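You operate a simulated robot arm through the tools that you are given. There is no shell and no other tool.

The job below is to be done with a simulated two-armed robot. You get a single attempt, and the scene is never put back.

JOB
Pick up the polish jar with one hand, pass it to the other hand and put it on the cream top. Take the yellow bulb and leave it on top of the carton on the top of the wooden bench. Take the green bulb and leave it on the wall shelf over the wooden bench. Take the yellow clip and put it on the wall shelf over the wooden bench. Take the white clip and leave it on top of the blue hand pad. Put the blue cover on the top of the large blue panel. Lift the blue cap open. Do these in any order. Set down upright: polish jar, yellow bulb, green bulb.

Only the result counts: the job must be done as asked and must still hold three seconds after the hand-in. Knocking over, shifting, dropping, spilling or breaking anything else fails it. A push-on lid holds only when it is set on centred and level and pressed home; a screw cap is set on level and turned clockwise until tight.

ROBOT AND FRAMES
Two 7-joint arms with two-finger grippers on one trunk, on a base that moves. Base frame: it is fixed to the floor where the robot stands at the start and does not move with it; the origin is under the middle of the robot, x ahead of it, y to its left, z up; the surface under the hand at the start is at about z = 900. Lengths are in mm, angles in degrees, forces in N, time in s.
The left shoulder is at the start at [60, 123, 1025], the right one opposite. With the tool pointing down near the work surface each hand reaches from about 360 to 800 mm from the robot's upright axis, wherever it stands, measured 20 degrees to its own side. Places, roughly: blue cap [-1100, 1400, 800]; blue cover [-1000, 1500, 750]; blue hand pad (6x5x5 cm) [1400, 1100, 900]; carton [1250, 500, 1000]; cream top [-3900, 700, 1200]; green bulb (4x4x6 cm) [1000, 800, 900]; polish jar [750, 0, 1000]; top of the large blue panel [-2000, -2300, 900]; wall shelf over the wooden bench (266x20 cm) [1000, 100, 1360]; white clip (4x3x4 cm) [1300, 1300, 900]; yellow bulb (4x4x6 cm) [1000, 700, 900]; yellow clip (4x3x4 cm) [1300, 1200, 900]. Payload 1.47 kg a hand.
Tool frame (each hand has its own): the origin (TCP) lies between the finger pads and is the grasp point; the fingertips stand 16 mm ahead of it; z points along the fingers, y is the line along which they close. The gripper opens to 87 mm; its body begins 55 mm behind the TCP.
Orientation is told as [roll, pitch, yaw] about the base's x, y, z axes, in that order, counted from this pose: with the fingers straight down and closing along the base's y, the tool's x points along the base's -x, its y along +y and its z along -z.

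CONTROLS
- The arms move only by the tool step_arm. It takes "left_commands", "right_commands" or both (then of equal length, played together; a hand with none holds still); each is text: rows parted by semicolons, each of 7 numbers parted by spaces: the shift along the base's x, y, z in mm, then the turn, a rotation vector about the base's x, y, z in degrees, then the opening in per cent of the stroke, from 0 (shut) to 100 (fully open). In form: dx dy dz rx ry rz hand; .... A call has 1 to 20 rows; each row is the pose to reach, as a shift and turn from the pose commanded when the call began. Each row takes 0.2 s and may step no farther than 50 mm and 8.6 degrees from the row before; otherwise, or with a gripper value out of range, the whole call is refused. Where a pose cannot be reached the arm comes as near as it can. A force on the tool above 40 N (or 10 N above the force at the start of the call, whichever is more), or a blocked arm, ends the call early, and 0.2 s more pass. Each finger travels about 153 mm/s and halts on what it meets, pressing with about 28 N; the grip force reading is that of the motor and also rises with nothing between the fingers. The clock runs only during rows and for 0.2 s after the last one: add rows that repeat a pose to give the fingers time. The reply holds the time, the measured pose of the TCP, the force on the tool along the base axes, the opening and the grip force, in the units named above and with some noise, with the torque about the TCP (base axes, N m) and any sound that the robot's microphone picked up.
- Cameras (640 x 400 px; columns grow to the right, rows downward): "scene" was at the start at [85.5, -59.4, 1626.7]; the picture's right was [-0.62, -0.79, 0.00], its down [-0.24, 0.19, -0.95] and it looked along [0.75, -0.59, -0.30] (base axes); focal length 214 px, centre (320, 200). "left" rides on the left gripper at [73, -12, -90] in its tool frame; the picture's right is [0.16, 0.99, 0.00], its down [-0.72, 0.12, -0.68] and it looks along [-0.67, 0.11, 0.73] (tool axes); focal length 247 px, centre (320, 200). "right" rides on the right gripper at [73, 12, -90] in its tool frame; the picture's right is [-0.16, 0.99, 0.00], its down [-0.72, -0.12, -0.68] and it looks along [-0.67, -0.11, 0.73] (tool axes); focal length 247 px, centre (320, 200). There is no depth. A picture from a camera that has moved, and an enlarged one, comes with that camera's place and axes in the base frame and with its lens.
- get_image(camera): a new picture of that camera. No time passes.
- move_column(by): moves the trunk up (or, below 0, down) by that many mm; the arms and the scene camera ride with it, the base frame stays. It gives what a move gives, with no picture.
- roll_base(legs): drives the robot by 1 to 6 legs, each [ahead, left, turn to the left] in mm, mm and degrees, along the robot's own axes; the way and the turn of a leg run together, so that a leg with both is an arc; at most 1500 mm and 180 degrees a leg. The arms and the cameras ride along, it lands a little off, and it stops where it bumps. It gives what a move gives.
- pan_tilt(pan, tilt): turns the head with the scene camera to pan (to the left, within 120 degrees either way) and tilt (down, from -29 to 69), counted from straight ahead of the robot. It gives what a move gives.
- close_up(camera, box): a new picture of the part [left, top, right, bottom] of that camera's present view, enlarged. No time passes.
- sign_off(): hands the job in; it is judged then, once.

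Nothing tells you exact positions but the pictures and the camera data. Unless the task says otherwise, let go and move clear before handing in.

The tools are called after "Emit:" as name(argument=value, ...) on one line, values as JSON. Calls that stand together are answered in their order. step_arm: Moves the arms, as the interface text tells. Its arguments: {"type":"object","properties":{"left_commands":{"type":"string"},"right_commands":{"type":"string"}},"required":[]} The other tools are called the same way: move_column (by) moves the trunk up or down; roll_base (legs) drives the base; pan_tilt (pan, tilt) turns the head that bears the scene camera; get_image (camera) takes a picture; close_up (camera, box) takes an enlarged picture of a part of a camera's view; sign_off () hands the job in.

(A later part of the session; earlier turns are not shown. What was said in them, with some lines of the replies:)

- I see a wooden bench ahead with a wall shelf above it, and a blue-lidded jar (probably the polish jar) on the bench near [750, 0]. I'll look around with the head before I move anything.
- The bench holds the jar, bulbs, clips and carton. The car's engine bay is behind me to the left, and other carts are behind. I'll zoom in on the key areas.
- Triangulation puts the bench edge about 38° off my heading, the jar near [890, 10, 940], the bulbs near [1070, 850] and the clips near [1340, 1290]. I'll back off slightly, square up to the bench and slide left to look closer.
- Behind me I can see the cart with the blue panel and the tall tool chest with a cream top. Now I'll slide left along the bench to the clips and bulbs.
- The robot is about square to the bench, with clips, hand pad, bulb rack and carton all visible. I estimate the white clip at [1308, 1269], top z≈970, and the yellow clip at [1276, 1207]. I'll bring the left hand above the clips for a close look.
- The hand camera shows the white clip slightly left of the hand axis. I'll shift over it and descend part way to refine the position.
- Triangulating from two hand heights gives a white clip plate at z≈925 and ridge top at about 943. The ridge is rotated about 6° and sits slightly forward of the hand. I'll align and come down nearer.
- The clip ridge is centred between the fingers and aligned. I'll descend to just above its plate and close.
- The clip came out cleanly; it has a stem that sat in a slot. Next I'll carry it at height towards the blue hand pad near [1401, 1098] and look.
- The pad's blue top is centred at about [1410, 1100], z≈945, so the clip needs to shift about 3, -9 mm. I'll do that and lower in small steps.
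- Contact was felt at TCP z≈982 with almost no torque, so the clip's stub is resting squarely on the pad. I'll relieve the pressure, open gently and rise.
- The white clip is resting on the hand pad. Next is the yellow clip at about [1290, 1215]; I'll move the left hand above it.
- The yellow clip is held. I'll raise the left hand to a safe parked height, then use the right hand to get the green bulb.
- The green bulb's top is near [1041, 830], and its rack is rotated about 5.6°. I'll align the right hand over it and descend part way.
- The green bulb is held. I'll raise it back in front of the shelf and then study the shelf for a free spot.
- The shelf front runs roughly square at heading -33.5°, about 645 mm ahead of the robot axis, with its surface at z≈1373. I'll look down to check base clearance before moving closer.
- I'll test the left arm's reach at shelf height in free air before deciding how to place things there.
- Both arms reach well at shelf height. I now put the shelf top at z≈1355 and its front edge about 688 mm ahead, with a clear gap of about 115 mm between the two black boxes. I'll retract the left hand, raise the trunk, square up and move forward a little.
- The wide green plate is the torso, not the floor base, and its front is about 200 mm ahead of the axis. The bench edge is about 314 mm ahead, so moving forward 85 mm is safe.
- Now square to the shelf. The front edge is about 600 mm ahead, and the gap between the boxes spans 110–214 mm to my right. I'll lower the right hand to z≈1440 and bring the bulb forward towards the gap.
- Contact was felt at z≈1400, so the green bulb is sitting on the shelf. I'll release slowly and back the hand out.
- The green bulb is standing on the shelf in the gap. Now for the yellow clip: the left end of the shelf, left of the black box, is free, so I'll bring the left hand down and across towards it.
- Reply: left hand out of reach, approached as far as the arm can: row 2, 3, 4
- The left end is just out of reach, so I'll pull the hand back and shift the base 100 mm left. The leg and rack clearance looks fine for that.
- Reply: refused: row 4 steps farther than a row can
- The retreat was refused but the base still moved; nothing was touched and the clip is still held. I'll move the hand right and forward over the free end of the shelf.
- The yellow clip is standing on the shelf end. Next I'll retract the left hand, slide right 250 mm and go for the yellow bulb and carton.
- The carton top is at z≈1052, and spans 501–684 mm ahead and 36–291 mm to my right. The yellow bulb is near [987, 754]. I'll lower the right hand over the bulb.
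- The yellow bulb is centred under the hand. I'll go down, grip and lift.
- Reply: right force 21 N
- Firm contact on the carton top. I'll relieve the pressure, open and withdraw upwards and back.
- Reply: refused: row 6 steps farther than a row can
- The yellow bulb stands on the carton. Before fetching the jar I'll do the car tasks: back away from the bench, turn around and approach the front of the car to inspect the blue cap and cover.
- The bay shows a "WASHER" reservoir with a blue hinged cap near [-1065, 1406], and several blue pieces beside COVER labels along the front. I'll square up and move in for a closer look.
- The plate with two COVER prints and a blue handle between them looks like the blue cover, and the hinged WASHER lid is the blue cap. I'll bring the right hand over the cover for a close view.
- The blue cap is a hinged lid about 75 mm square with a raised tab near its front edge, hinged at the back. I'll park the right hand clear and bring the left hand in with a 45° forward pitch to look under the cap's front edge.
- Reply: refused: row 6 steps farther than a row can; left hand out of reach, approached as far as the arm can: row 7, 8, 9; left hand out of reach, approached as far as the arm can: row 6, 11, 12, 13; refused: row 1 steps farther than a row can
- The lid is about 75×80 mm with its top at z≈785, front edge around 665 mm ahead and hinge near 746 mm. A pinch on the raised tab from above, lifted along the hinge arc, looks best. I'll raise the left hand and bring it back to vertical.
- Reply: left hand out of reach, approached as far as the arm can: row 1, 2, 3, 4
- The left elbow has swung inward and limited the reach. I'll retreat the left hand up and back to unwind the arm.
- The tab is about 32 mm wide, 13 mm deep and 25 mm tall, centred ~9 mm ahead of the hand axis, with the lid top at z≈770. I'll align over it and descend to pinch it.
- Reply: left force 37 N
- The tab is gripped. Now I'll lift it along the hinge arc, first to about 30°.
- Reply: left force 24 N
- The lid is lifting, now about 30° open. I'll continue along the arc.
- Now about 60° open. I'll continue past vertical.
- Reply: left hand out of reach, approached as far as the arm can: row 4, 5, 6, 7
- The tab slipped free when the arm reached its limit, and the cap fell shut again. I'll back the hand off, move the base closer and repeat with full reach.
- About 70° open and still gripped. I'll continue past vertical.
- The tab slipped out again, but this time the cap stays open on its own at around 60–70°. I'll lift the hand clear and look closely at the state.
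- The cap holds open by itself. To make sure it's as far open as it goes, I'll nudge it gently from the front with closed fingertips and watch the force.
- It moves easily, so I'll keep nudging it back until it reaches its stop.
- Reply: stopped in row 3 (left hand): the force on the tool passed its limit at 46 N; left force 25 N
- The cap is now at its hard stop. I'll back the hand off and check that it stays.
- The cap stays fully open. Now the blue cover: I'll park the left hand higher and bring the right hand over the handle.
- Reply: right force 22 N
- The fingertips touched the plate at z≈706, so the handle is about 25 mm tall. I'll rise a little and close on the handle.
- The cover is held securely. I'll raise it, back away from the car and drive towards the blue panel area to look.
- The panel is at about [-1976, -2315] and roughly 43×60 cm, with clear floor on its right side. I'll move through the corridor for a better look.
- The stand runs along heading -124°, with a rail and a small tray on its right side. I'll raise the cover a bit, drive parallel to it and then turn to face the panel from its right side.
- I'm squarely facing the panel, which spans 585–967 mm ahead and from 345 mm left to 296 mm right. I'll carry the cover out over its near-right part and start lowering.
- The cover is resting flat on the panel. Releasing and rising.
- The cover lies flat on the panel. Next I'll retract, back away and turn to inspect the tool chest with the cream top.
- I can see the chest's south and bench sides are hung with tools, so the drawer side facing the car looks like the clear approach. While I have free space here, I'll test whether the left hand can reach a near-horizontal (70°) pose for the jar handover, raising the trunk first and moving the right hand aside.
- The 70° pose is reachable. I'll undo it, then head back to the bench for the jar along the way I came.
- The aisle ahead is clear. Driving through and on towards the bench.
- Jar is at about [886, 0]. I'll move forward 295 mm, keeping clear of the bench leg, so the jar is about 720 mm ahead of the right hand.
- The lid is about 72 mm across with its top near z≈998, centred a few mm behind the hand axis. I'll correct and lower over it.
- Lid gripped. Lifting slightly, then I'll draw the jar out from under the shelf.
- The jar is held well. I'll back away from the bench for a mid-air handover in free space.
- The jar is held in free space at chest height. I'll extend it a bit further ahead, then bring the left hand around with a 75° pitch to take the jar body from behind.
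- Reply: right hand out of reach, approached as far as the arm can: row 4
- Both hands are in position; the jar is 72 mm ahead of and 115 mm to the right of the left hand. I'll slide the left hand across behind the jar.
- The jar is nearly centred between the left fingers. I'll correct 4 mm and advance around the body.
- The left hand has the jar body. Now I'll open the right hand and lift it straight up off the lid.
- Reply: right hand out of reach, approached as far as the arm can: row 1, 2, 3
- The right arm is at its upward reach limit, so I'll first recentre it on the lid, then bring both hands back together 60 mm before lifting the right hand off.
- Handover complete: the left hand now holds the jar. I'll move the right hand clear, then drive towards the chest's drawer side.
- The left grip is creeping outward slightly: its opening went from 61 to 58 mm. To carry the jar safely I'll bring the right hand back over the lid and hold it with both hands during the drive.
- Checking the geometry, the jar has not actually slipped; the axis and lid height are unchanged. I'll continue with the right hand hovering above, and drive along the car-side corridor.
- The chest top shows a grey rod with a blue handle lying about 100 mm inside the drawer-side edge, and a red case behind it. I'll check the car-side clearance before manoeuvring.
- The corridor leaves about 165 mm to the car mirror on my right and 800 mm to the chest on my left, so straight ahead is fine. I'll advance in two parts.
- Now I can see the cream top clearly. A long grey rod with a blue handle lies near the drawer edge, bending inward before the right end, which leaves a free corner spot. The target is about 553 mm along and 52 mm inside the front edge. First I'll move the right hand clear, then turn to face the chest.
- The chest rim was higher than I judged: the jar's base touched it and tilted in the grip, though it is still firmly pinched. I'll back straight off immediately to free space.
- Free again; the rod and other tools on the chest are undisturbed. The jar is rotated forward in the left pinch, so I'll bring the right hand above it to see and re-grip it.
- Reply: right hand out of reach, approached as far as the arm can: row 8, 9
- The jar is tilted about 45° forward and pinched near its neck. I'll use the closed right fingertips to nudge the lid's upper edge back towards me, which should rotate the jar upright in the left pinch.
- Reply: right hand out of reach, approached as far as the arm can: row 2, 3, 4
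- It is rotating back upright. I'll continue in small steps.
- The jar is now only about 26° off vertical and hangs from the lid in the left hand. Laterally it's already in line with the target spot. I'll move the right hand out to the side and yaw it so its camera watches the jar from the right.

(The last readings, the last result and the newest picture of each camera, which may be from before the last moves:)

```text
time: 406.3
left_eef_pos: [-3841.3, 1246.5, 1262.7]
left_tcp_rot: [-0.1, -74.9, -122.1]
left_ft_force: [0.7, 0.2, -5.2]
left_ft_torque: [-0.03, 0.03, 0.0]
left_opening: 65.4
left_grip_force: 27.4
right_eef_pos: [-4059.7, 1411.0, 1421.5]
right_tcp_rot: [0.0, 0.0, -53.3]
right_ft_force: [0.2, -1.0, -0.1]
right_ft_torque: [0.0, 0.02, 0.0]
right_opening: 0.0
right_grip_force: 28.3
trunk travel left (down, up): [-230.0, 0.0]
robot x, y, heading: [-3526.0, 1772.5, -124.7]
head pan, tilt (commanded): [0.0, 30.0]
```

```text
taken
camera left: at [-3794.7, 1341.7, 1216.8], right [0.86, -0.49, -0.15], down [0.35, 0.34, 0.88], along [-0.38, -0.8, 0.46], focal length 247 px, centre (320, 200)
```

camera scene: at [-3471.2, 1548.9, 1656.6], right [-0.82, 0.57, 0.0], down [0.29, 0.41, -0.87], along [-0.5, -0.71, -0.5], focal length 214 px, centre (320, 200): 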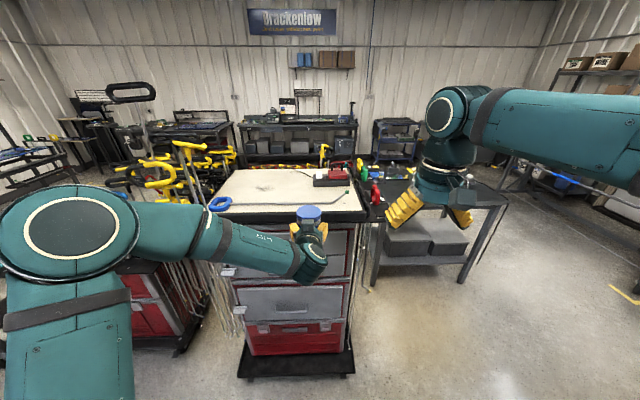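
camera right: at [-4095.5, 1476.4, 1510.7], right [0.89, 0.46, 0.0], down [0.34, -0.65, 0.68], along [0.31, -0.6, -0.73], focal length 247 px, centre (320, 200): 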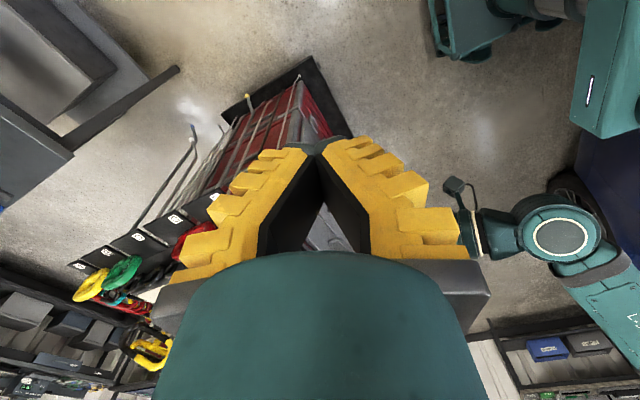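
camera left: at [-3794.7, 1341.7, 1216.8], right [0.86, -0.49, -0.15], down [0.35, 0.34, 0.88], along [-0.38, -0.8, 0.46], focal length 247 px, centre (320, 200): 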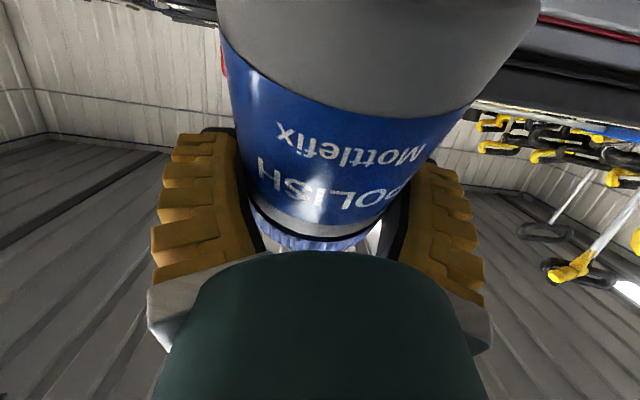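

Emit:
step_arm(right_commands="-5 10 0 0 0 -8.3 0; -10 20 0 0 0 -16.6 0; -15 30 0 0 0 -25 0; -15 30 0 0 0 -25 0")

Emit:
get_image(camera="right")

Emit:
close_up(camera="right", box=[430, 100, 640, 260])

```text
time: 407.3
left_eef_pos: [-3841.1, 1246.0, 1263.2]
left_tcp_rot: [0.0, -75.0, -122.1]
left_ft_force: [0.4, 0.2, -3.9]
left_ft_torque: [0.01, 0.02, 0.02]
left_opening: 65.5
left_grip_force: 28.2
right_eef_pos: [-4075.2, 1440.3, 1419.1]
right_tcp_rot: [0.0, 0.0, -78.5]
right_ft_force: [0.1, 0.7, -0.4]
right_ft_torque: [-0.03, 0.01, 0.03]
right_opening: 0.2
right_grip_force: 27.7
trunk travel left (down, up): [-230.0, 0.0]
robot x, y, heading: [-3524.4, 1770.1, -124.1]
head pan, tilt (commanded): [0.0, 30.0]
```

```text
taken
camera right: at [-4079.0, 1514.0, 1508.6], right [1.0, 0.04, 0.0], down [0.03, -0.73, 0.68], along [0.03, -0.68, -0.73], focal length 247 px, centre (320, 200)
```

right: 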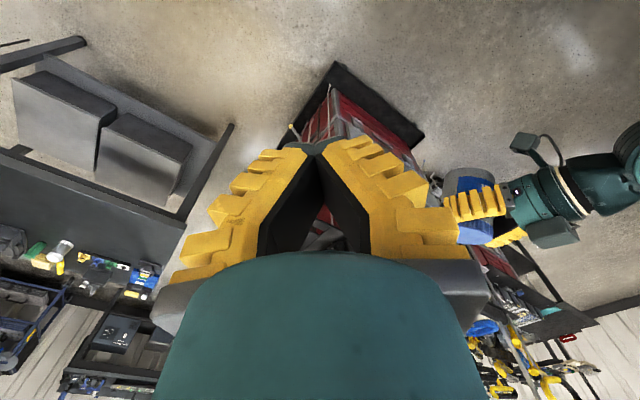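

```text
2.50 times, centred on (535, 180) of right
camera zoom: at [-4079.0, 1514.0, 1508.6], right [1.0, 0.04, 0.0], down [0.03, -0.73, 0.68], along [0.03, -0.68, -0.73], focal length 617 px, centre (-218, 250)
```

zoom: 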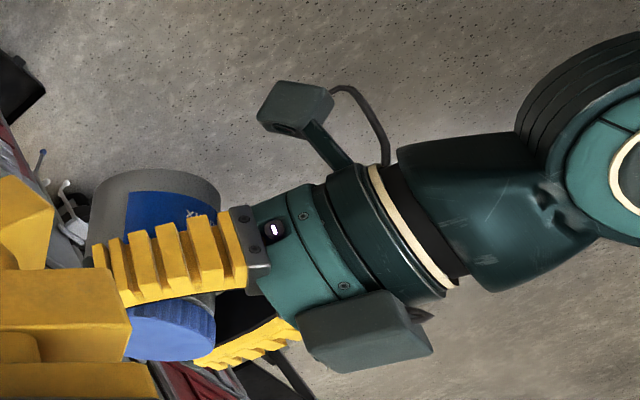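

From the side view, the left fingers sit at the jar's neck just under the lid lip, which is a secure hang. The chest top is about z≈1222. I'll raise the jar well above it before moving in.

Emit:
step_arm(left_commands="0 0 10 0 0 0 55; 0 0 22 0 0 0 55; 0 0 36 0 0 0 55; 0 0 50 0 0 0 55; 0 0 65 0 0 0 55; 0 0 80 0 0 0 55; 0 0 95 0 0 0 55; 0 0 95 0 0 0 55")

Emit:
close_up(camera="right", box=[430, 100, 640, 260])

Emit:
get_image(camera="left")

```text
time: 409.1
left_eef_pos: [-3843.9, 1246.9, 1358.3]
left_tcp_rot: [0.0, -75.0, -122.1]
left_ft_force: [0.1, -0.3, -4.2]
left_ft_torque: [-0.02, 0.03, -0.01]
left_opening: 65.3
left_grip_force: 27.8
right_eef_pos: [-4074.5, 1439.8, 1418.8]
right_tcp_rot: [0.0, 0.1, -78.6]
right_ft_force: [0.5, -0.4, -0.3]
right_ft_torque: [0.05, 0.02, 0.02]
right_opening: 0.0
right_grip_force: 27.8
trunk travel left (down, up): [-230.0, 0.0]
robot x, y, heading: [-3519.7, 1769.5, -124.4]
head pan, tilt (commanded): [0.0, 30.0]
```

```text
2.50 times, centred on (535, 180) of right
camera zoom: at [-4079.3, 1514.0, 1508.5], right [1.0, 0.04, 0.0], down [0.03, -0.73, 0.68], along [0.03, -0.68, -0.73], focal length 617 px, centre (-218, 250)
```

zoom: 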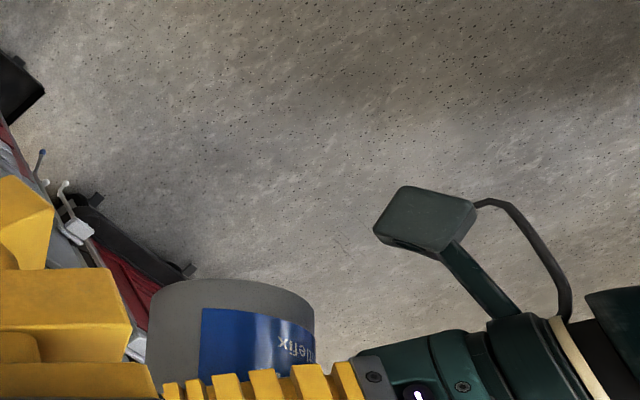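

```text
taken
camera left: at [-3797.3, 1342.2, 1311.9], right [0.86, -0.49, -0.15], down [0.35, 0.34, 0.88], along [-0.38, -0.8, 0.46], focal length 247 px, centre (320, 200)
```

left: 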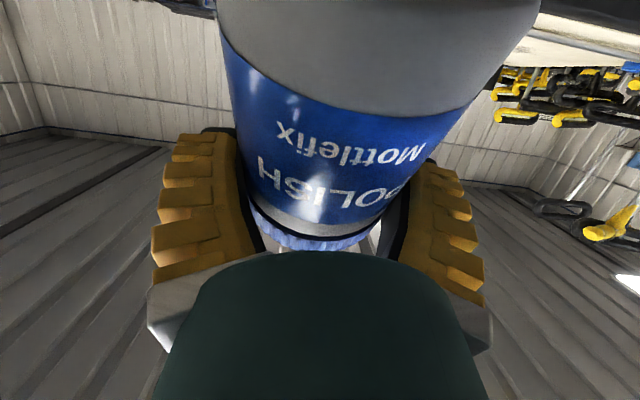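

Emit:
step_arm(left_commands="12 -8 0 0 0 0 55; 29 -20 0 0 0 0 55; 46 -32 0 0 0 0 55; 63 -43 0 0 0 0 55; 80 -55 0 0 0 0 55; 98 -67 0 0 0 0 55; 115 -79 0 0 0 0 55; 115 -79 0 0 0 0 55")

Emit:
roll_base(legs=[[60, 0, 0]])

Emit:
get_image(camera="scene")

Emit:
get_image(camera="left")

```text
time: 410.9
left_eef_pos: [-3727.2, 1169.1, 1360.6]
left_tcp_rot: [0.0, -75.0, -122.2]
left_ft_force: [0.2, -0.4, -4.5]
left_ft_torque: [-0.03, 0.05, -0.01]
left_opening: 65.1
left_grip_force: 27.9
right_eef_pos: [-4073.6, 1440.6, 1419.3]
right_tcp_rot: [0.2, 0.0, -78.5]
right_ft_force: [0.2, -0.2, 0.4]
right_ft_torque: [0.02, 0.02, 0.01]
right_opening: 0.0
right_grip_force: 28.1
trunk travel left (down, up): [-230.0, 0.0]
robot x, y, heading: [-3523.2, 1768.0, -124.2]
head pan, tilt (commanded): [0.0, 30.0]
```

```text
time: 411.9
left_eef_pos: [-3760.6, 1118.9, 1358.6]
left_tcp_rot: [0.0, -74.9, -122.1]
left_ft_force: [0.3, -0.3, -4.5]
left_ft_torque: [-0.02, 0.06, -0.03]
left_opening: 65.4
left_grip_force: 27.9
right_eef_pos: [-4109.5, 1390.3, 1418.4]
right_tcp_rot: [0.1, 0.1, -78.5]
right_ft_force: [-0.5, 0.0, -1.1]
right_ft_torque: [0.04, -0.04, 0.05]
right_opening: 0.0
right_grip_force: 28.4
trunk travel left (down, up): [-230.0, 0.0]
robot x, y, heading: [-3557.9, 1723.0, -124.4]
head pan, tilt (commanded): [0.0, 30.0]
```

```text
taken
camera scene: at [-3612.7, 1635.2, 1656.5], right [-0.82, 0.57, 0.0], down [0.28, 0.41, -0.87], along [-0.49, -0.71, -0.5], focal length 214 px, centre (320, 200)
```

scene: 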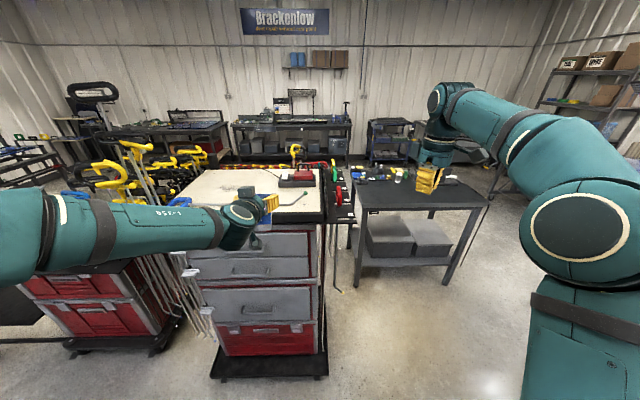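

```text
taken
camera left: at [-3714.5, 1214.1, 1312.8], right [0.86, -0.49, -0.15], down [0.35, 0.34, 0.88], along [-0.38, -0.8, 0.46], focal length 247 px, centre (320, 200)
```

left: 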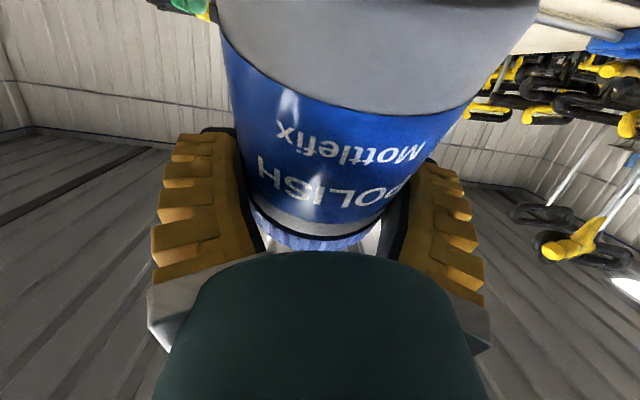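

Emit:
roll_base(legs=[[70, 0, 0]])

Emit:
close_up(camera="scene", box=[150, 140, 390, 280])

```text
time: 412.9
left_eef_pos: [-3800.6, 1060.0, 1358.0]
left_tcp_rot: [0.0, -74.9, -122.0]
left_ft_force: [-0.3, -0.4, -4.4]
left_ft_torque: [-0.05, 0.06, -0.01]
left_opening: 65.4
left_grip_force: 28.3
right_eef_pos: [-4148.8, 1332.5, 1418.7]
right_tcp_rot: [0.1, 0.1, -78.4]
right_ft_force: [-0.6, 0.4, -0.2]
right_ft_torque: [0.03, 0.01, -0.04]
right_opening: 0.2
right_grip_force: 28.1
trunk travel left (down, up): [-230.0, 0.0]
robot x, y, heading: [-3592.7, 1660.9, -124.1]
head pan, tilt (commanded): [0.0, 30.0]
```

```text
2.67 times, centred on (270, 210) of scene
camera zoom: at [-3652.8, 1576.5, 1656.5], right [-0.83, 0.56, 0.0], down [0.28, 0.41, -0.87], along [-0.49, -0.71, -0.5], focal length 572 px, centre (453, 173)
```

zoom: 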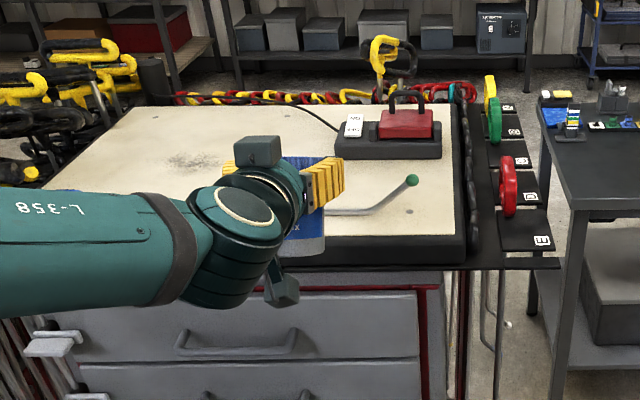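

Everything looks clear. I'll extend the jar slowly over the chest, passing above the rod.

Emit:
step_arm(left_commands="-5 -8 0 0 0 0 55; -13 -20 0 0 0 0 55; -22 -33 0 0 0 0 55; -31 -46 0 0 0 0 55; -40 -59 0 0 0 0 55; -49 -73 0 0 0 0 55; -58 -86 0 0 0 0 55; -67 -100 0 0 0 0 55; -76 -113 0 0 0 0 55; -85 -126 0 0 0 0 55; -94 -140 0 0 0 0 55; -102 -152 0 0 0 0 55; -108 -161 0 0 0 0 55; -108 -161 0 0 0 0 55")

Emit:
close_up(camera="scene", box=[150, 120, 390, 270])

Emit:
get_image(camera="left")

```text
time: 415.9
left_eef_pos: [-3907.3, 901.1, 1360.4]
left_tcp_rot: [0.0, -75.0, -122.2]
left_ft_force: [-0.5, -0.4, -4.9]
left_ft_torque: [-0.03, 0.03, 0.03]
left_opening: 65.1
left_grip_force: 28.0
right_eef_pos: [-4147.8, 1333.0, 1419.0]
right_tcp_rot: [0.1, 0.1, -78.4]
right_ft_force: [-0.1, 0.8, 0.4]
right_ft_torque: [0.01, 0.01, -0.01]
right_opening: 0.0
right_grip_force: 27.8
trunk travel left (down, up): [-230.0, 0.0]
robot x, y, heading: [-3597.6, 1664.3, -124.6]
head pan, tilt (commanded): [0.0, 30.0]
```

```text
2.67 times, centred on (270, 195) of scene
camera zoom: at [-3651.4, 1578.3, 1656.6], right [-0.83, 0.56, 0.0], down [0.28, 0.41, -0.87], along [-0.49, -0.71, -0.5], focal length 572 px, centre (453, 213)
```

zoom: 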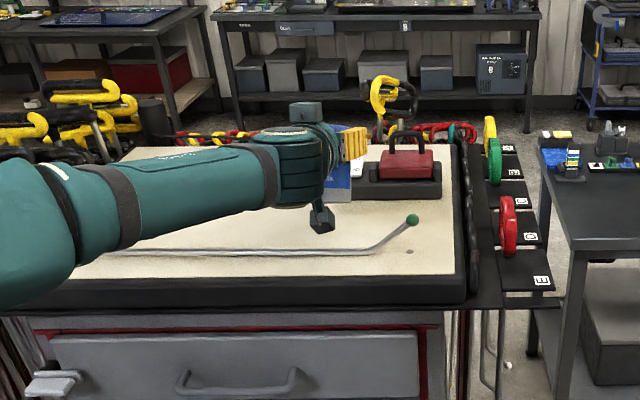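

```text
taken
camera left: at [-3861.4, 995.5, 1313.8], right [0.86, -0.49, -0.15], down [0.35, 0.34, 0.88], along [-0.38, -0.8, 0.46], focal length 247 px, centre (320, 200)
```

left: 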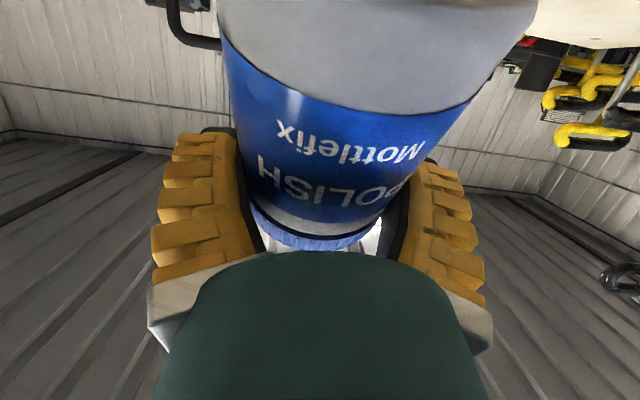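

Emit:
step_arm(left_commands="-4 -5 -5 0 0 0 55; -7 -10 -15 0 0 0 55; -7 -10 -25 0 0 0 55; -7 -10 -35 0 0 0 55; -7 -10 -35 0 0 0 55")

Emit:
close_up(camera="scene", box=[210, 140, 350, 240])

Emit:
get_image(camera="right")

```text
time: 417.1
left_eef_pos: [-3916.5, 890.3, 1325.2]
left_tcp_rot: [0.0, -75.0, -122.1]
left_ft_force: [0.3, 0.0, -3.9]
left_ft_torque: [-0.04, 0.0, -0.01]
left_opening: 64.8
left_grip_force: 27.7
right_eef_pos: [-4147.3, 1331.9, 1419.8]
right_tcp_rot: [0.0, 0.1, -78.4]
right_ft_force: [0.7, -0.7, 0.2]
right_ft_torque: [-0.01, 0.0, 0.01]
right_opening: 0.1
right_grip_force: 28.6
trunk travel left (down, up): [-230.0, 0.0]
robot x, y, heading: [-3601.3, 1664.4, -124.3]
head pan, tilt (commanded): [0.0, 30.0]
```

```text
4.00 times, centred on (280, 190) of scene
camera zoom: at [-3651.5, 1578.3, 1656.6], right [-0.83, 0.56, 0.0], down [0.28, 0.41, -0.87], along [-0.49, -0.71, -0.5], focal length 858 px, centre (480, 240)
```

zoom: 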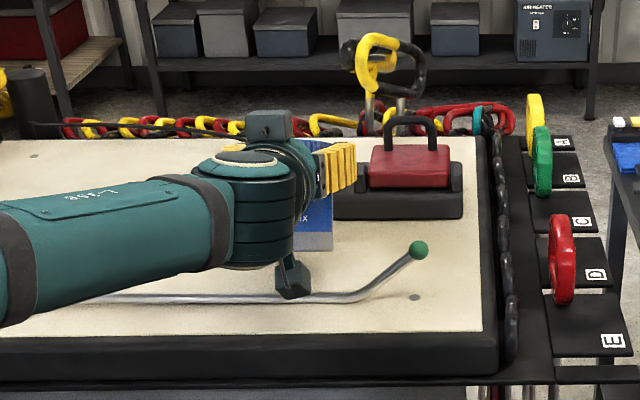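

```text
taken
camera right: at [-4152.2, 1406.4, 1508.5], right [1.0, 0.04, 0.0], down [0.03, -0.73, 0.68], along [0.03, -0.68, -0.73], focal length 247 px, centre (320, 200)
```

right: 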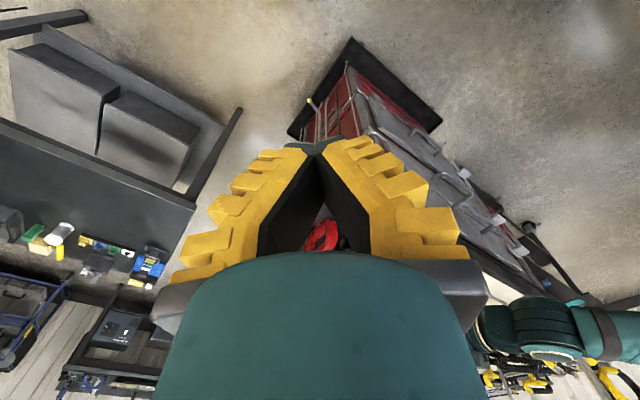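

Emit:
step_arm(left_commands="0 0 -4 0 0 0 55; 0 0 -8 0 0 0 55; 0 0 -12 0 0 0 55; 0 0 -12 0 0 0 55")

Emit:
close_up(camera="scene", box=[230, 160, 330, 230])

```text
time: 418.1
left_eef_pos: [-3914.7, 890.6, 1311.5]
left_tcp_rot: [-0.1, -75.0, -122.1]
left_ft_force: [0.6, 0.6, -3.1]
left_ft_torque: [-0.07, 0.07, 0.0]
left_opening: 64.9
left_grip_force: 28.1
right_eef_pos: [-4147.8, 1334.0, 1420.3]
right_tcp_rot: [0.1, 0.0, -78.4]
right_ft_force: [0.2, 0.3, -0.1]
right_ft_torque: [-0.02, 0.02, 0.0]
right_opening: 0.0
right_grip_force: 27.8
trunk travel left (down, up): [-230.0, 0.0]
robot x, y, heading: [-3596.2, 1661.6, -124.7]
head pan, tilt (commanded): [0.0, 30.0]
```

```text
5.71 times, centred on (280, 195) of scene
camera zoom: at [-3651.6, 1578.2, 1656.6], right [-0.83, 0.56, 0.0], down [0.28, 0.41, -0.87], along [-0.49, -0.71, -0.5], focal length 1226 px, centre (549, 229)
```

zoom: 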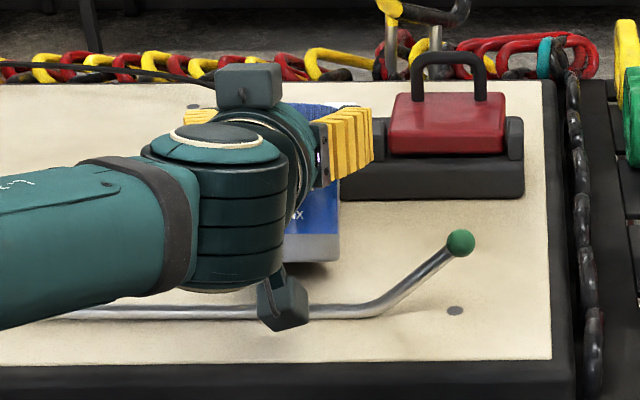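

Emit:
step_arm(left_commands="0 0 -2 0 0 0 55; 0 0 -4 0 0 0 55; 0 0 -6 0 0 0 55; 0 0 -6 0 0 0 55")

Emit:
get_image(camera="left")

```text
time: 419.1
left_eef_pos: [-3913.7, 894.2, 1309.3]
left_tcp_rot: [0.0, -75.3, -122.2]
left_ft_force: [0.9, 0.2, 21.2]
left_ft_torque: [0.04, -0.12, 0.0]
left_opening: 66.3
left_grip_force: 27.9
right_eef_pos: [-4146.7, 1335.1, 1420.9]
right_tcp_rot: [0.1, -0.2, -78.4]
right_ft_force: [-0.3, -0.7, -0.7]
right_ft_torque: [-0.03, -0.03, 0.04]
right_opening: 0.2
right_grip_force: 28.0
trunk travel left (down, up): [-230.0, 0.0]
robot x, y, heading: [-3595.0, 1663.8, -124.5]
head pan, tilt (commanded): [0.0, 30.0]
```

```text
taken
camera left: at [-3867.9, 988.8, 1263.3], right [0.86, -0.49, -0.15], down [0.35, 0.34, 0.87], along [-0.38, -0.8, 0.46], focal length 247 px, centre (320, 200)
```

left: 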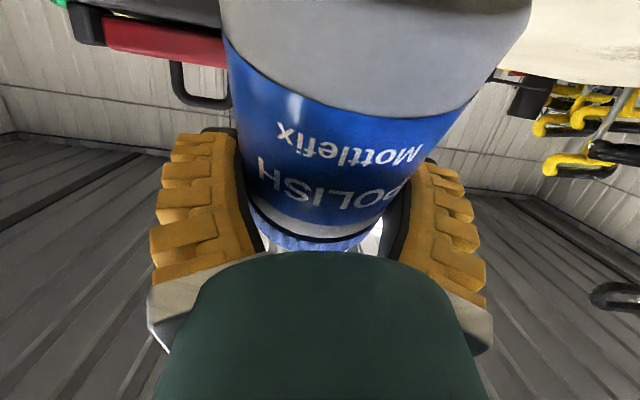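

Contact at z≈1309, so the top is at z≈1221. The jar still leans forward, so I'll shift it 45 mm further in, set its front bottom edge down again, then draw the hand back to tip the jar upright about that edge.

Emit:
step_arm(left_commands="0 0 8 0 0 0 55; 0 0 18 0 0 0 55; -6 -9 20 0 0 0 55; -13 -19 20 0 0 0 55; -19 -28 20 0 0 0 55; -25 -37 20 0 0 0 55; -25 -37 20 0 0 0 55")

Emit:
close_up(camera="scene", box=[230, 150, 330, 220])

```text
time: 420.7
left_eef_pos: [-3938.2, 852.8, 1327.9]
left_tcp_rot: [0.0, -75.0, -122.2]
left_ft_force: [0.2, 0.0, -3.3]
left_ft_torque: [-0.04, 0.0, -0.02]
left_opening: 65.0
left_grip_force: 28.1
right_eef_pos: [-4146.4, 1333.1, 1419.0]
right_tcp_rot: [0.0, 0.0, -78.4]
right_ft_force: [0.1, -0.9, -0.5]
right_ft_torque: [0.02, 0.02, 0.02]
right_opening: 0.0
right_grip_force: 28.5
trunk travel left (down, up): [-230.0, 0.0]
robot x, y, heading: [-3594.8, 1661.2, -124.3]
head pan, tilt (commanded): [0.0, 30.0]
```

```text
5.71 times, centred on (280, 185) of scene
camera zoom: at [-3651.2, 1578.5, 1656.6], right [-0.83, 0.56, 0.0], down [0.28, 0.41, -0.87], along [-0.49, -0.71, -0.5], focal length 1226 px, centre (549, 286)
```

zoom: 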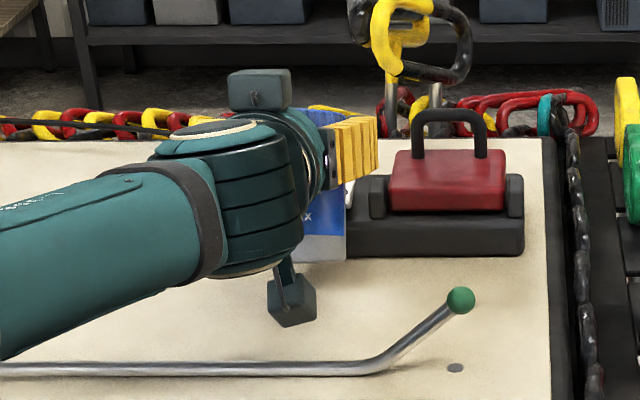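

Emit:
step_arm(left_commands="6 -4 0 0 0 0 55; 12.5 -8.4 -5 0 0 0 55; 12.5 -8.4 -12 0 0 0 55; 12.5 -8.4 -17 0 0 0 55; 12.5 -8.4 -17 0 0 0 55")

```text
time: 421.9
left_eef_pos: [-3927.2, 843.9, 1310.8]
left_tcp_rot: [-0.1, -75.0, -122.0]
left_ft_force: [-0.5, -0.2, -2.7]
left_ft_torque: [-0.07, -0.01, 0.0]
left_opening: 64.9
left_grip_force: 28.4
right_eef_pos: [-4147.7, 1332.9, 1419.8]
right_tcp_rot: [0.1, 0.0, -78.3]
right_ft_force: [-0.2, 0.0, -0.9]
right_ft_torque: [-0.01, 0.0, -0.04]
right_opening: 0.0
right_grip_force: 28.2
trunk travel left (down, up): [-230.0, 0.0]
robot x, y, heading: [-3598.5, 1662.7, -124.3]
head pan, tilt (commanded): [0.0, 30.0]
```

Emit:
step_arm(left_commands="0 0 -2 0 0 0 55; 0 0 -4 0 0 0 55; 2.5 3.8 -4.2 0 0 0 55; 5.1 7.6 -4.4 0 0 0 55; 7.3 10.8 -5 0 0 0 55; 9.4 14 -5.5 0 0 0 55; 9.4 14 -5.5 0 0 0 55")

Emit:
get_image(camera="left")

Emit:
close_up(camera="scene", box=[230, 150, 330, 220])

```text
time: 423.5
left_eef_pos: [-3918.2, 860.1, 1304.3]
left_tcp_rot: [-0.1, -74.9, -122.1]
left_ft_force: [-2.2, -1.0, 3.6]
left_ft_torque: [-0.15, 0.2, -0.01]
left_opening: 63.8
left_grip_force: 27.3
right_eef_pos: [-4148.7, 1334.1, 1418.9]
right_tcp_rot: [0.2, 0.0, -78.3]
right_ft_force: [0.5, 0.0, -0.1]
right_ft_torque: [-0.02, 0.03, 0.03]
right_opening: 0.0
right_grip_force: 27.7
trunk travel left (down, up): [-230.0, 0.0]
robot x, y, heading: [-3596.6, 1663.6, -124.3]
head pan, tilt (commanded): [0.0, 30.0]
```

```text
taken
camera left: at [-3872.1, 955.4, 1257.5], right [0.86, -0.49, -0.15], down [0.35, 0.33, 0.88], along [-0.38, -0.8, 0.46], focal length 247 px, centre (320, 200)
```

left: 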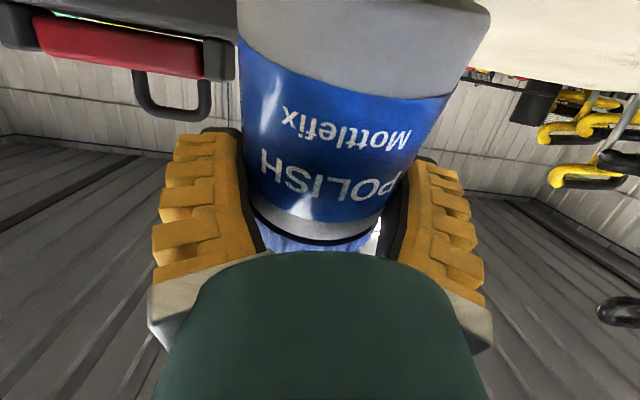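

```text
5.71 times, centred on (280, 185) of scene
camera zoom: at [-3651.6, 1579.2, 1656.6], right [-0.83, 0.56, 0.0], down [0.28, 0.41, -0.87], along [-0.49, -0.71, -0.5], focal length 1226 px, centre (549, 286)
```

zoom: 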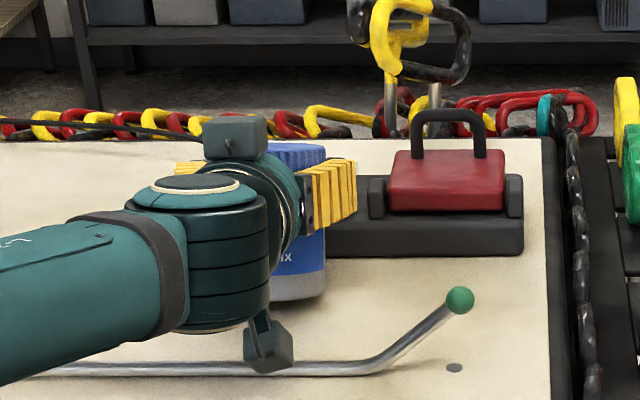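

It's tipping upright. Continuing the same motion.

Emit:
step_arm(left_commands="2.1 3.1 -1.2 0 0 0 55; 4.2 6.3 -2.4 0 0 0 55; 6.3 9.3 -3.8 0 0 0 55; 8.3 12.4 -5.2 0 0 0 55; 8.3 12.4 -5.2 0 0 0 55")

Emit:
get_image(camera="left")

Emit:
close_up(camera="scene", box=[230, 150, 330, 220])

```text
time: 424.7
left_eef_pos: [-3910.5, 872.4, 1298.5]
left_tcp_rot: [0.0, -75.1, -122.2]
left_ft_force: [3.0, 0.6, 10.7]
left_ft_torque: [-0.33, -0.02, 0.1]
left_opening: 63.3
left_grip_force: 28.3
right_eef_pos: [-4146.6, 1334.1, 1419.7]
right_tcp_rot: [0.0, 0.0, -78.4]
right_ft_force: [0.4, 0.2, 0.4]
right_ft_torque: [-0.04, 0.02, 0.02]
right_opening: 0.1
right_grip_force: 28.4
trunk travel left (down, up): [-230.0, 0.0]
robot x, y, heading: [-3594.6, 1662.6, -124.5]
head pan, tilt (commanded): [0.0, 30.0]
```

```text
taken
camera left: at [-3863.0, 967.6, 1252.8], right [0.86, -0.49, -0.15], down [0.35, 0.34, 0.87], along [-0.38, -0.8, 0.46], focal length 247 px, centre (320, 200)
```

left: 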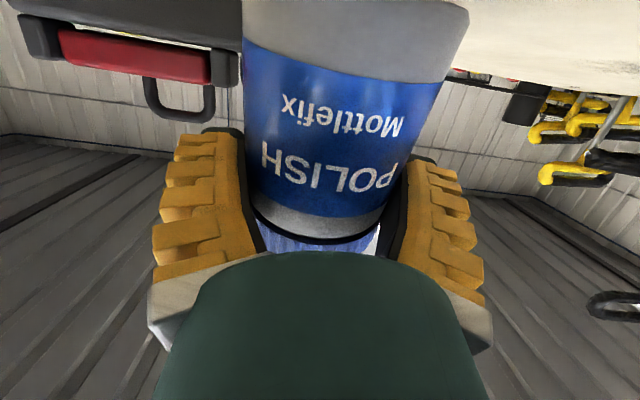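

```text
5.71 times, centred on (280, 185) of scene
camera zoom: at [-3650.4, 1580.0, 1656.8], right [-0.83, 0.56, 0.0], down [0.28, 0.41, -0.87], along [-0.49, -0.72, -0.5], focal length 1226 px, centre (549, 286)
```

zoom: 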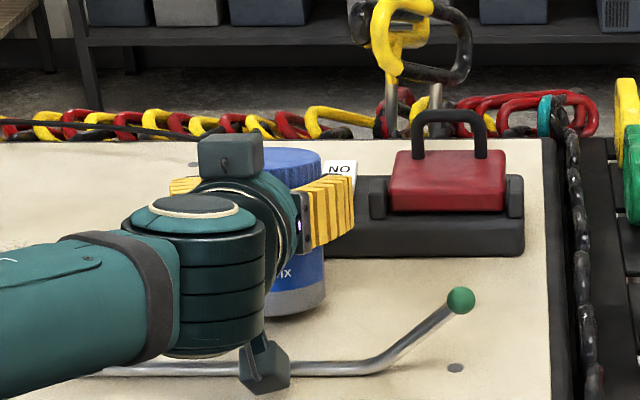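

The jar is now standing essentially upright on the cream top. I'll open the left fingers gradually.

Emit:
step_arm(left_commands="0 0 0.5 0 0 0 74; 0 0 1 0 0 0 78; 0 0 1.5 0 0 0 84; 0 0 2 0 0 0 90; 0 0 2 0 0 0 96; 0 0 2 0 0 0 100; 0 0 2 0 0 0 100")

Emit:
get_image(camera="left")

Emit:
close_up(camera="scene", box=[230, 150, 330, 220])

```text
time: 426.3
left_eef_pos: [-3910.1, 871.2, 1299.8]
left_tcp_rot: [-0.1, -75.1, -122.1]
left_ft_force: [0.6, -0.1, 0.1]
left_ft_torque: [-0.02, -0.02, -0.01]
left_opening: 87.0
left_grip_force: 0.0
right_eef_pos: [-4147.7, 1333.7, 1418.8]
right_tcp_rot: [0.0, 0.1, -78.3]
right_ft_force: [-0.3, 0.3, -0.1]
right_ft_torque: [0.01, -0.01, 0.01]
right_opening: 0.0
right_grip_force: 27.7
trunk travel left (down, up): [-230.0, 0.0]
robot x, y, heading: [-3597.2, 1665.3, -124.5]
head pan, tilt (commanded): [0.0, 30.0]
```

```text
taken
camera left: at [-3863.1, 966.3, 1253.9], right [0.86, -0.49, -0.15], down [0.35, 0.34, 0.88], along [-0.38, -0.8, 0.46], focal length 247 px, centre (320, 200)
```

left: 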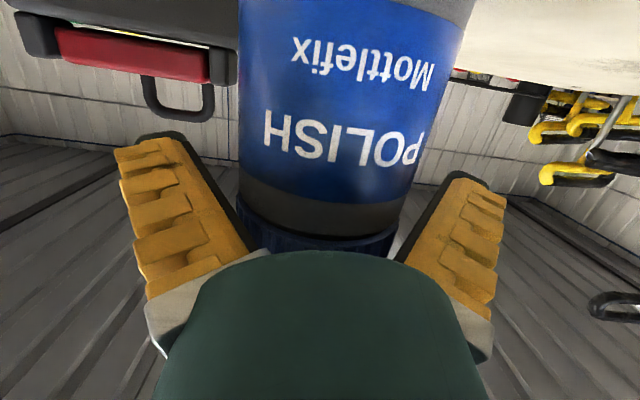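

```text
5.71 times, centred on (280, 185) of scene
camera zoom: at [-3651.4, 1578.6, 1656.6], right [-0.83, 0.56, 0.0], down [0.28, 0.41, -0.87], along [-0.49, -0.71, -0.5], focal length 1226 px, centre (549, 286)
```

zoom: 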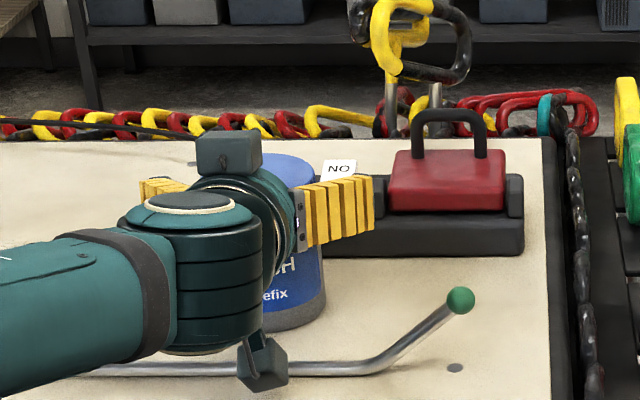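

The jar stands free and upright. I'll draw the left hand straight back, checking that nothing drags.

Emit:
step_arm(left_commands="4 6.4 0 0 0 0 100; 10.6 17 0 0 0 0 100; 18.6 29.6 1 0 0 0 100; 18.6 29.6 1 0 0 0 100")

Emit:
get_image(camera="left")

Emit:
close_up(camera="scene", box=[230, 150, 330, 220])

```text
time: 427.3
left_eef_pos: [-3888.7, 900.1, 1301.5]
left_tcp_rot: [0.0, -75.0, -122.2]
left_ft_force: [0.0, -0.5, -0.9]
left_ft_torque: [0.0, 0.03, 0.01]
left_opening: 86.9
left_grip_force: 0.1
right_eef_pos: [-4147.4, 1333.1, 1418.8]
right_tcp_rot: [0.1, 0.0, -78.5]
right_ft_force: [0.3, 0.0, -0.2]
right_ft_torque: [-0.01, 0.0, -0.02]
right_opening: 0.0
right_grip_force: 28.1
trunk travel left (down, up): [-230.0, 0.0]
robot x, y, heading: [-3593.8, 1661.0, -124.6]
head pan, tilt (commanded): [0.0, 30.0]
```

```text
taken
camera left: at [-3842.6, 996.8, 1255.6], right [0.86, -0.49, -0.15], down [0.35, 0.34, 0.88], along [-0.38, -0.8, 0.46], focal length 247 px, centre (320, 200)
```

left: 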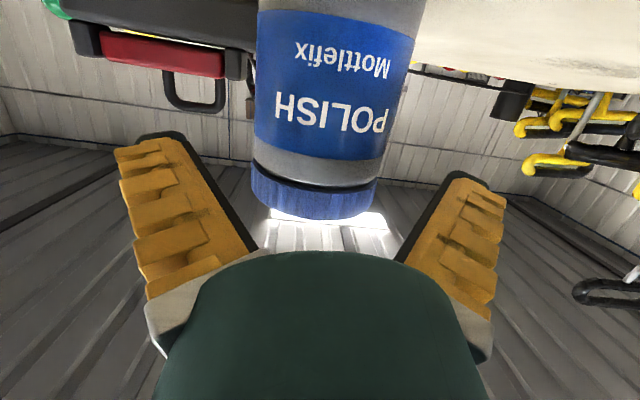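

```text
5.71 times, centred on (280, 185) of scene
camera zoom: at [-3651.8, 1578.3, 1656.6], right [-0.83, 0.56, 0.0], down [0.28, 0.41, -0.87], along [-0.49, -0.71, -0.5], focal length 1226 px, centre (549, 286)
```

zoom: 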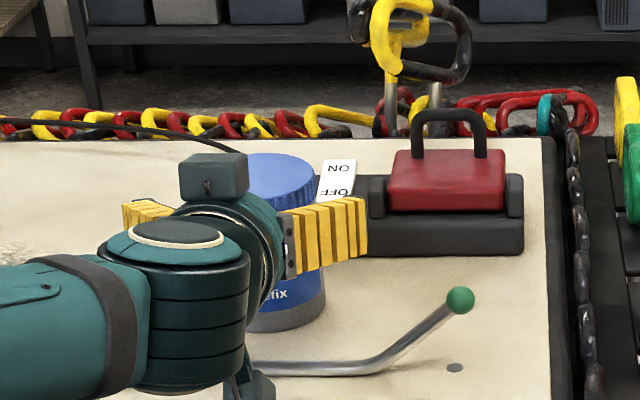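

Emit:
step_arm(left_commands="13 21 3 0 0 0 100; 32 51 8 0 0 0 100; 53 85 15 0 0 0 100; 72 115 30 0 0 0 100; 88 140 55 0 0 0 100; 104 166 75 0 0 0 100; 120 191 90 0 0 0 100; 136 217 100 0 0 0 100; 136 217 100 0 0 0 100")

Emit:
get_image(camera="scene")

Emit:
close_up(camera="scene", box=[150, 130, 350, 255])

```text
time: 429.3
left_eef_pos: [-3754.1, 1119.0, 1399.3]
left_tcp_rot: [-0.2, -75.0, -122.1]
left_ft_force: [-0.7, 0.7, 0.0]
left_ft_torque: [0.01, -0.02, -0.01]
left_opening: 86.9
left_grip_force: 0.0
right_eef_pos: [-4147.3, 1331.8, 1419.1]
right_tcp_rot: [0.1, -0.1, -78.5]
right_ft_force: [0.6, -0.9, -0.2]
right_ft_torque: [0.03, 0.03, -0.02]
right_opening: 0.1
right_grip_force: 28.0
trunk travel left (down, up): [-230.0, 0.0]
robot x, y, heading: [-3595.8, 1662.9, -124.5]
head pan, tilt (commanded): [0.0, 30.0]
```

```text
taken
camera scene: at [-3651.6, 1577.3, 1656.5], right [-0.83, 0.56, 0.0], down [0.28, 0.41, -0.87], along [-0.49, -0.71, -0.5], focal length 214 px, centre (320, 200)
```

scene: 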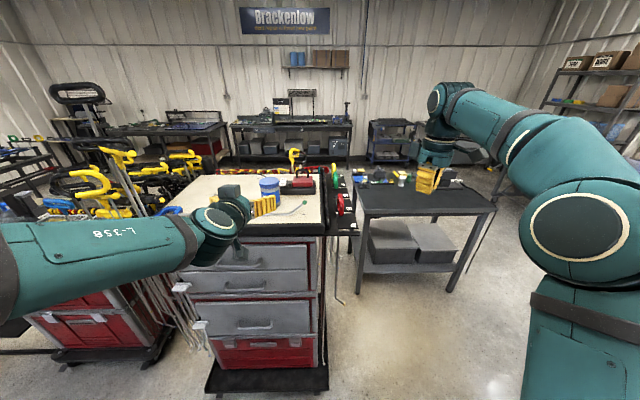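

```text
3.20 times, centred on (250, 192) of scene
camera zoom: at [-3651.6, 1577.3, 1656.5], right [-0.83, 0.56, 0.0], down [0.28, 0.41, -0.87], along [-0.49, -0.71, -0.5], focal length 686 px, centre (544, 224)
```

zoom: 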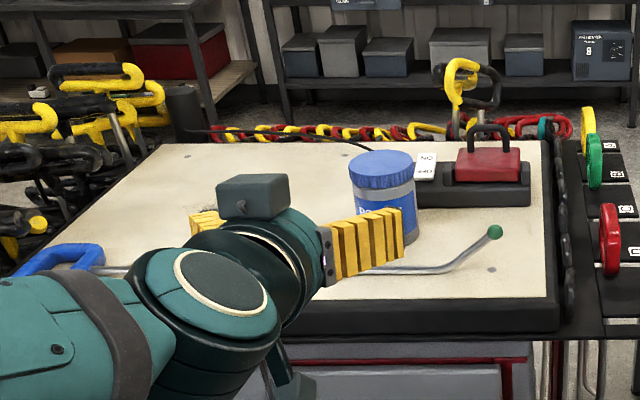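

The jar is upright on the cream top. I'll back off and do a final visual check.

Emit:
roll_base(legs=[[-250, 0, 0]])

Emit:
get_image(camera="scene")

Emit:
close_up(camera="scene", box=[200, 150, 400, 275])

```text
time: 431.1
left_eef_pos: [-3622.4, 1301.9, 1401.5]
left_tcp_rot: [0.2, -75.1, -121.7]
left_ft_force: [0.2, -0.7, 0.2]
left_ft_torque: [0.0, 0.02, -0.03]
left_opening: 87.0
left_grip_force: 0.0
right_eef_pos: [-4017.1, 1510.0, 1419.9]
right_tcp_rot: [0.0, 0.0, -77.8]
right_ft_force: [0.1, -0.7, 0.9]
right_ft_torque: [0.03, 0.01, 0.02]
right_opening: 0.1
right_grip_force: 27.7
trunk travel left (down, up): [-230.0, 0.0]
robot x, y, heading: [-3472.5, 1845.6, -123.9]
head pan, tilt (commanded): [0.0, 30.0]
stopped in leg 1: the robot was blocked; the commanded pose is now the measured one
```

```text
taken
camera scene: at [-3522.9, 1761.1, 1656.9], right [-0.83, 0.56, 0.0], down [0.28, 0.41, -0.87], along [-0.48, -0.72, -0.5], focal length 214 px, centre (320, 200)
```

scene: 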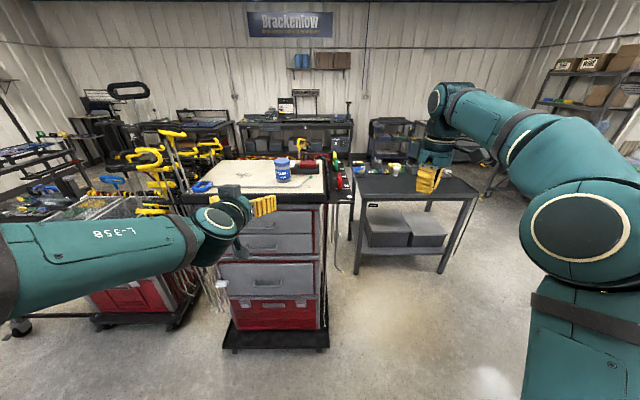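

```text
3.20 times, centred on (300, 212) of scene
camera zoom: at [-3522.9, 1761.1, 1656.9], right [-0.83, 0.56, 0.0], down [0.28, 0.41, -0.87], along [-0.48, -0.72, -0.5], focal length 686 px, centre (384, 160)
```

zoom: 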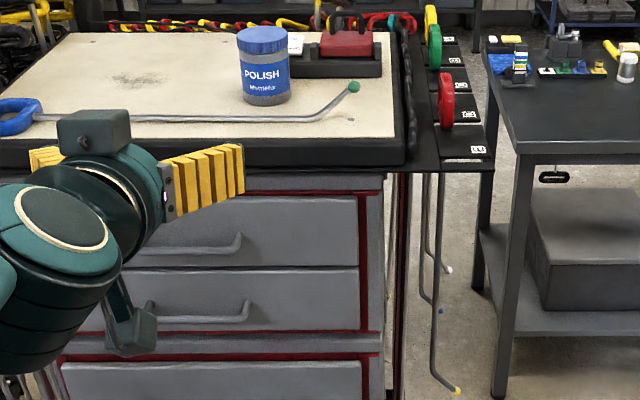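

The jar looks perfect, with the rod and case undisturbed. The base was blocked just now while reversing, probably by the car body, so I'll ease forward slightly and look.

Emit:
roll_base(legs=[[40, 0, 0]])

Emit:
pan_tilt(pan=120, tilt=25)

Emit:
get_image(camera="scene")

Emit:
pan_tilt(pan=-120, tilt=25)

Emit:
get_image(camera="scene")

```text
time: 432.0
left_eef_pos: [-3644.5, 1268.6, 1400.3]
left_tcp_rot: [0.2, -75.1, -121.8]
left_ft_force: [0.0, -0.5, -0.1]
left_ft_torque: [0.0, 0.03, 0.01]
left_opening: 87.1
left_grip_force: 0.1
right_eef_pos: [-4038.0, 1477.0, 1418.8]
right_tcp_rot: [0.1, 0.0, -77.8]
right_ft_force: [0.5, -0.3, -0.4]
right_ft_torque: [0.02, -0.03, 0.01]
right_opening: 0.0
right_grip_force: 28.1
trunk travel left (down, up): [-230.0, 0.0]
robot x, y, heading: [-3494.1, 1812.9, -123.7]
head pan, tilt (commanded): [0.0, 30.0]
```

```text
time: 434.0
left_eef_pos: [-3645.0, 1270.4, 1400.4]
left_tcp_rot: [0.1, -75.0, -121.8]
left_ft_force: [-0.7, -0.5, -0.1]
left_ft_torque: [0.01, 0.02, -0.02]
left_opening: 87.0
left_grip_force: 0.1
right_eef_pos: [-4039.7, 1476.6, 1420.5]
right_tcp_rot: [0.0, 0.1, -77.7]
right_ft_force: [0.6, 0.2, 0.2]
right_ft_torque: [0.02, -0.02, 0.02]
right_opening: 0.0
right_grip_force: 27.6
trunk travel left (down, up): [-230.0, 0.0]
robot x, y, heading: [-3494.8, 1814.6, -123.8]
head pan, tilt (commanded): [120.0, 25.0]
```

```text
taken
camera scene: at [-3404.1, 1796.8, 1664.6], right [-0.07, -1.0, 0.0], down [-0.42, 0.03, -0.91], along [0.9, -0.06, -0.42], focal length 214 px, centre (320, 200)
```

scene: 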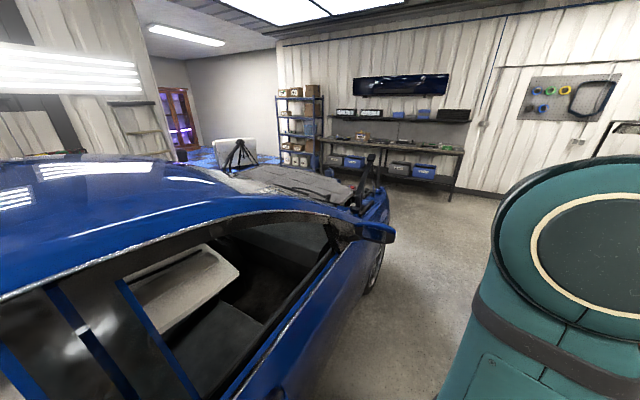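

```text
time: 437.4
left_eef_pos: [-3644.5, 1267.7, 1400.4]
left_tcp_rot: [0.2, -75.0, -121.9]
left_ft_force: [0.6, -0.1, -0.8]
left_ft_torque: [-0.03, 0.02, 0.01]
left_opening: 86.8
left_grip_force: 0.1
right_eef_pos: [-4039.9, 1477.9, 1420.0]
right_tcp_rot: [-0.1, 0.0, -77.8]
right_ft_force: [0.6, 0.6, -0.1]
right_ft_torque: [0.01, -0.01, 0.03]
right_opening: 0.1
right_grip_force: 27.3
trunk travel left (down, up): [-230.0, 0.0]
robot x, y, heading: [-3493.7, 1813.8, -123.7]
head pan, tilt (commanded): [-120.0, 25.0]
```

```text
taken
camera scene: at [-3536.7, 1885.6, 1664.6], right [0.9, 0.44, 0.0], down [0.19, -0.38, -0.91], along [-0.4, 0.81, -0.42], focal length 214 px, centre (320, 200)
```

scene: 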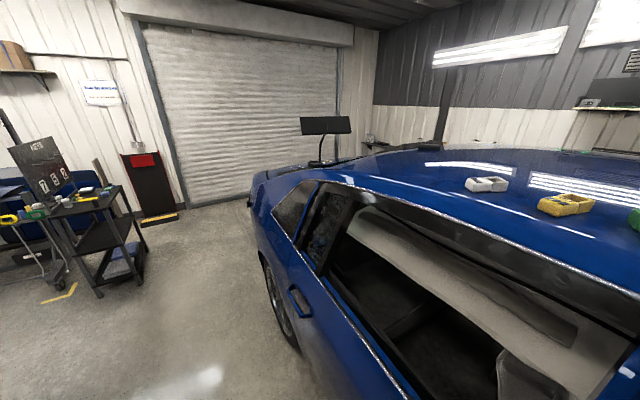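

Everything's in place: jar upright on the cream top, cap open, cover on the panel, bulbs and clips placed. Both hands are empty and clear. Handing in.

Emit:
sign_off()

```text
The job is handed in.
```

I did all seven parts of the job and handed it in; I don't know yet how it was judged. There were two contacts along the way, described below the list.

- **Polish jar:** picked up with the right hand, passed to the left in mid-air and set upright on the cream top of the tool chest.
- **Yellow bulb:** standing upright on the carton.
- **Green bulb:** standing upright on the wall shelf, between the two black boxes.
- **Yellow clip:** on the left end of the wall shelf.
- **White clip:** on top of the blue hand pad.
- **Blue cover:** lying flat on the large blue panel. I took "blue cover" to be the plate with two COVER prints and a blue handle at the front of the car's engine bay.
- **Blue cap:** the hinged WASHER lid, lifted open as far as it goes; it stayed open when I let go. I did not look at it again before handing in.

**Contacts:**
- **Chest rim:** while I was approaching the chest, the jar's base touched its rim and the jar tilted in the left hand. I stood it upright again before letting go. The rod and red case on the chest looked unmoved.
- **Car:** while backing away at the end, the base was blocked, I believe by the side of the car. I saw nothing displaced there.
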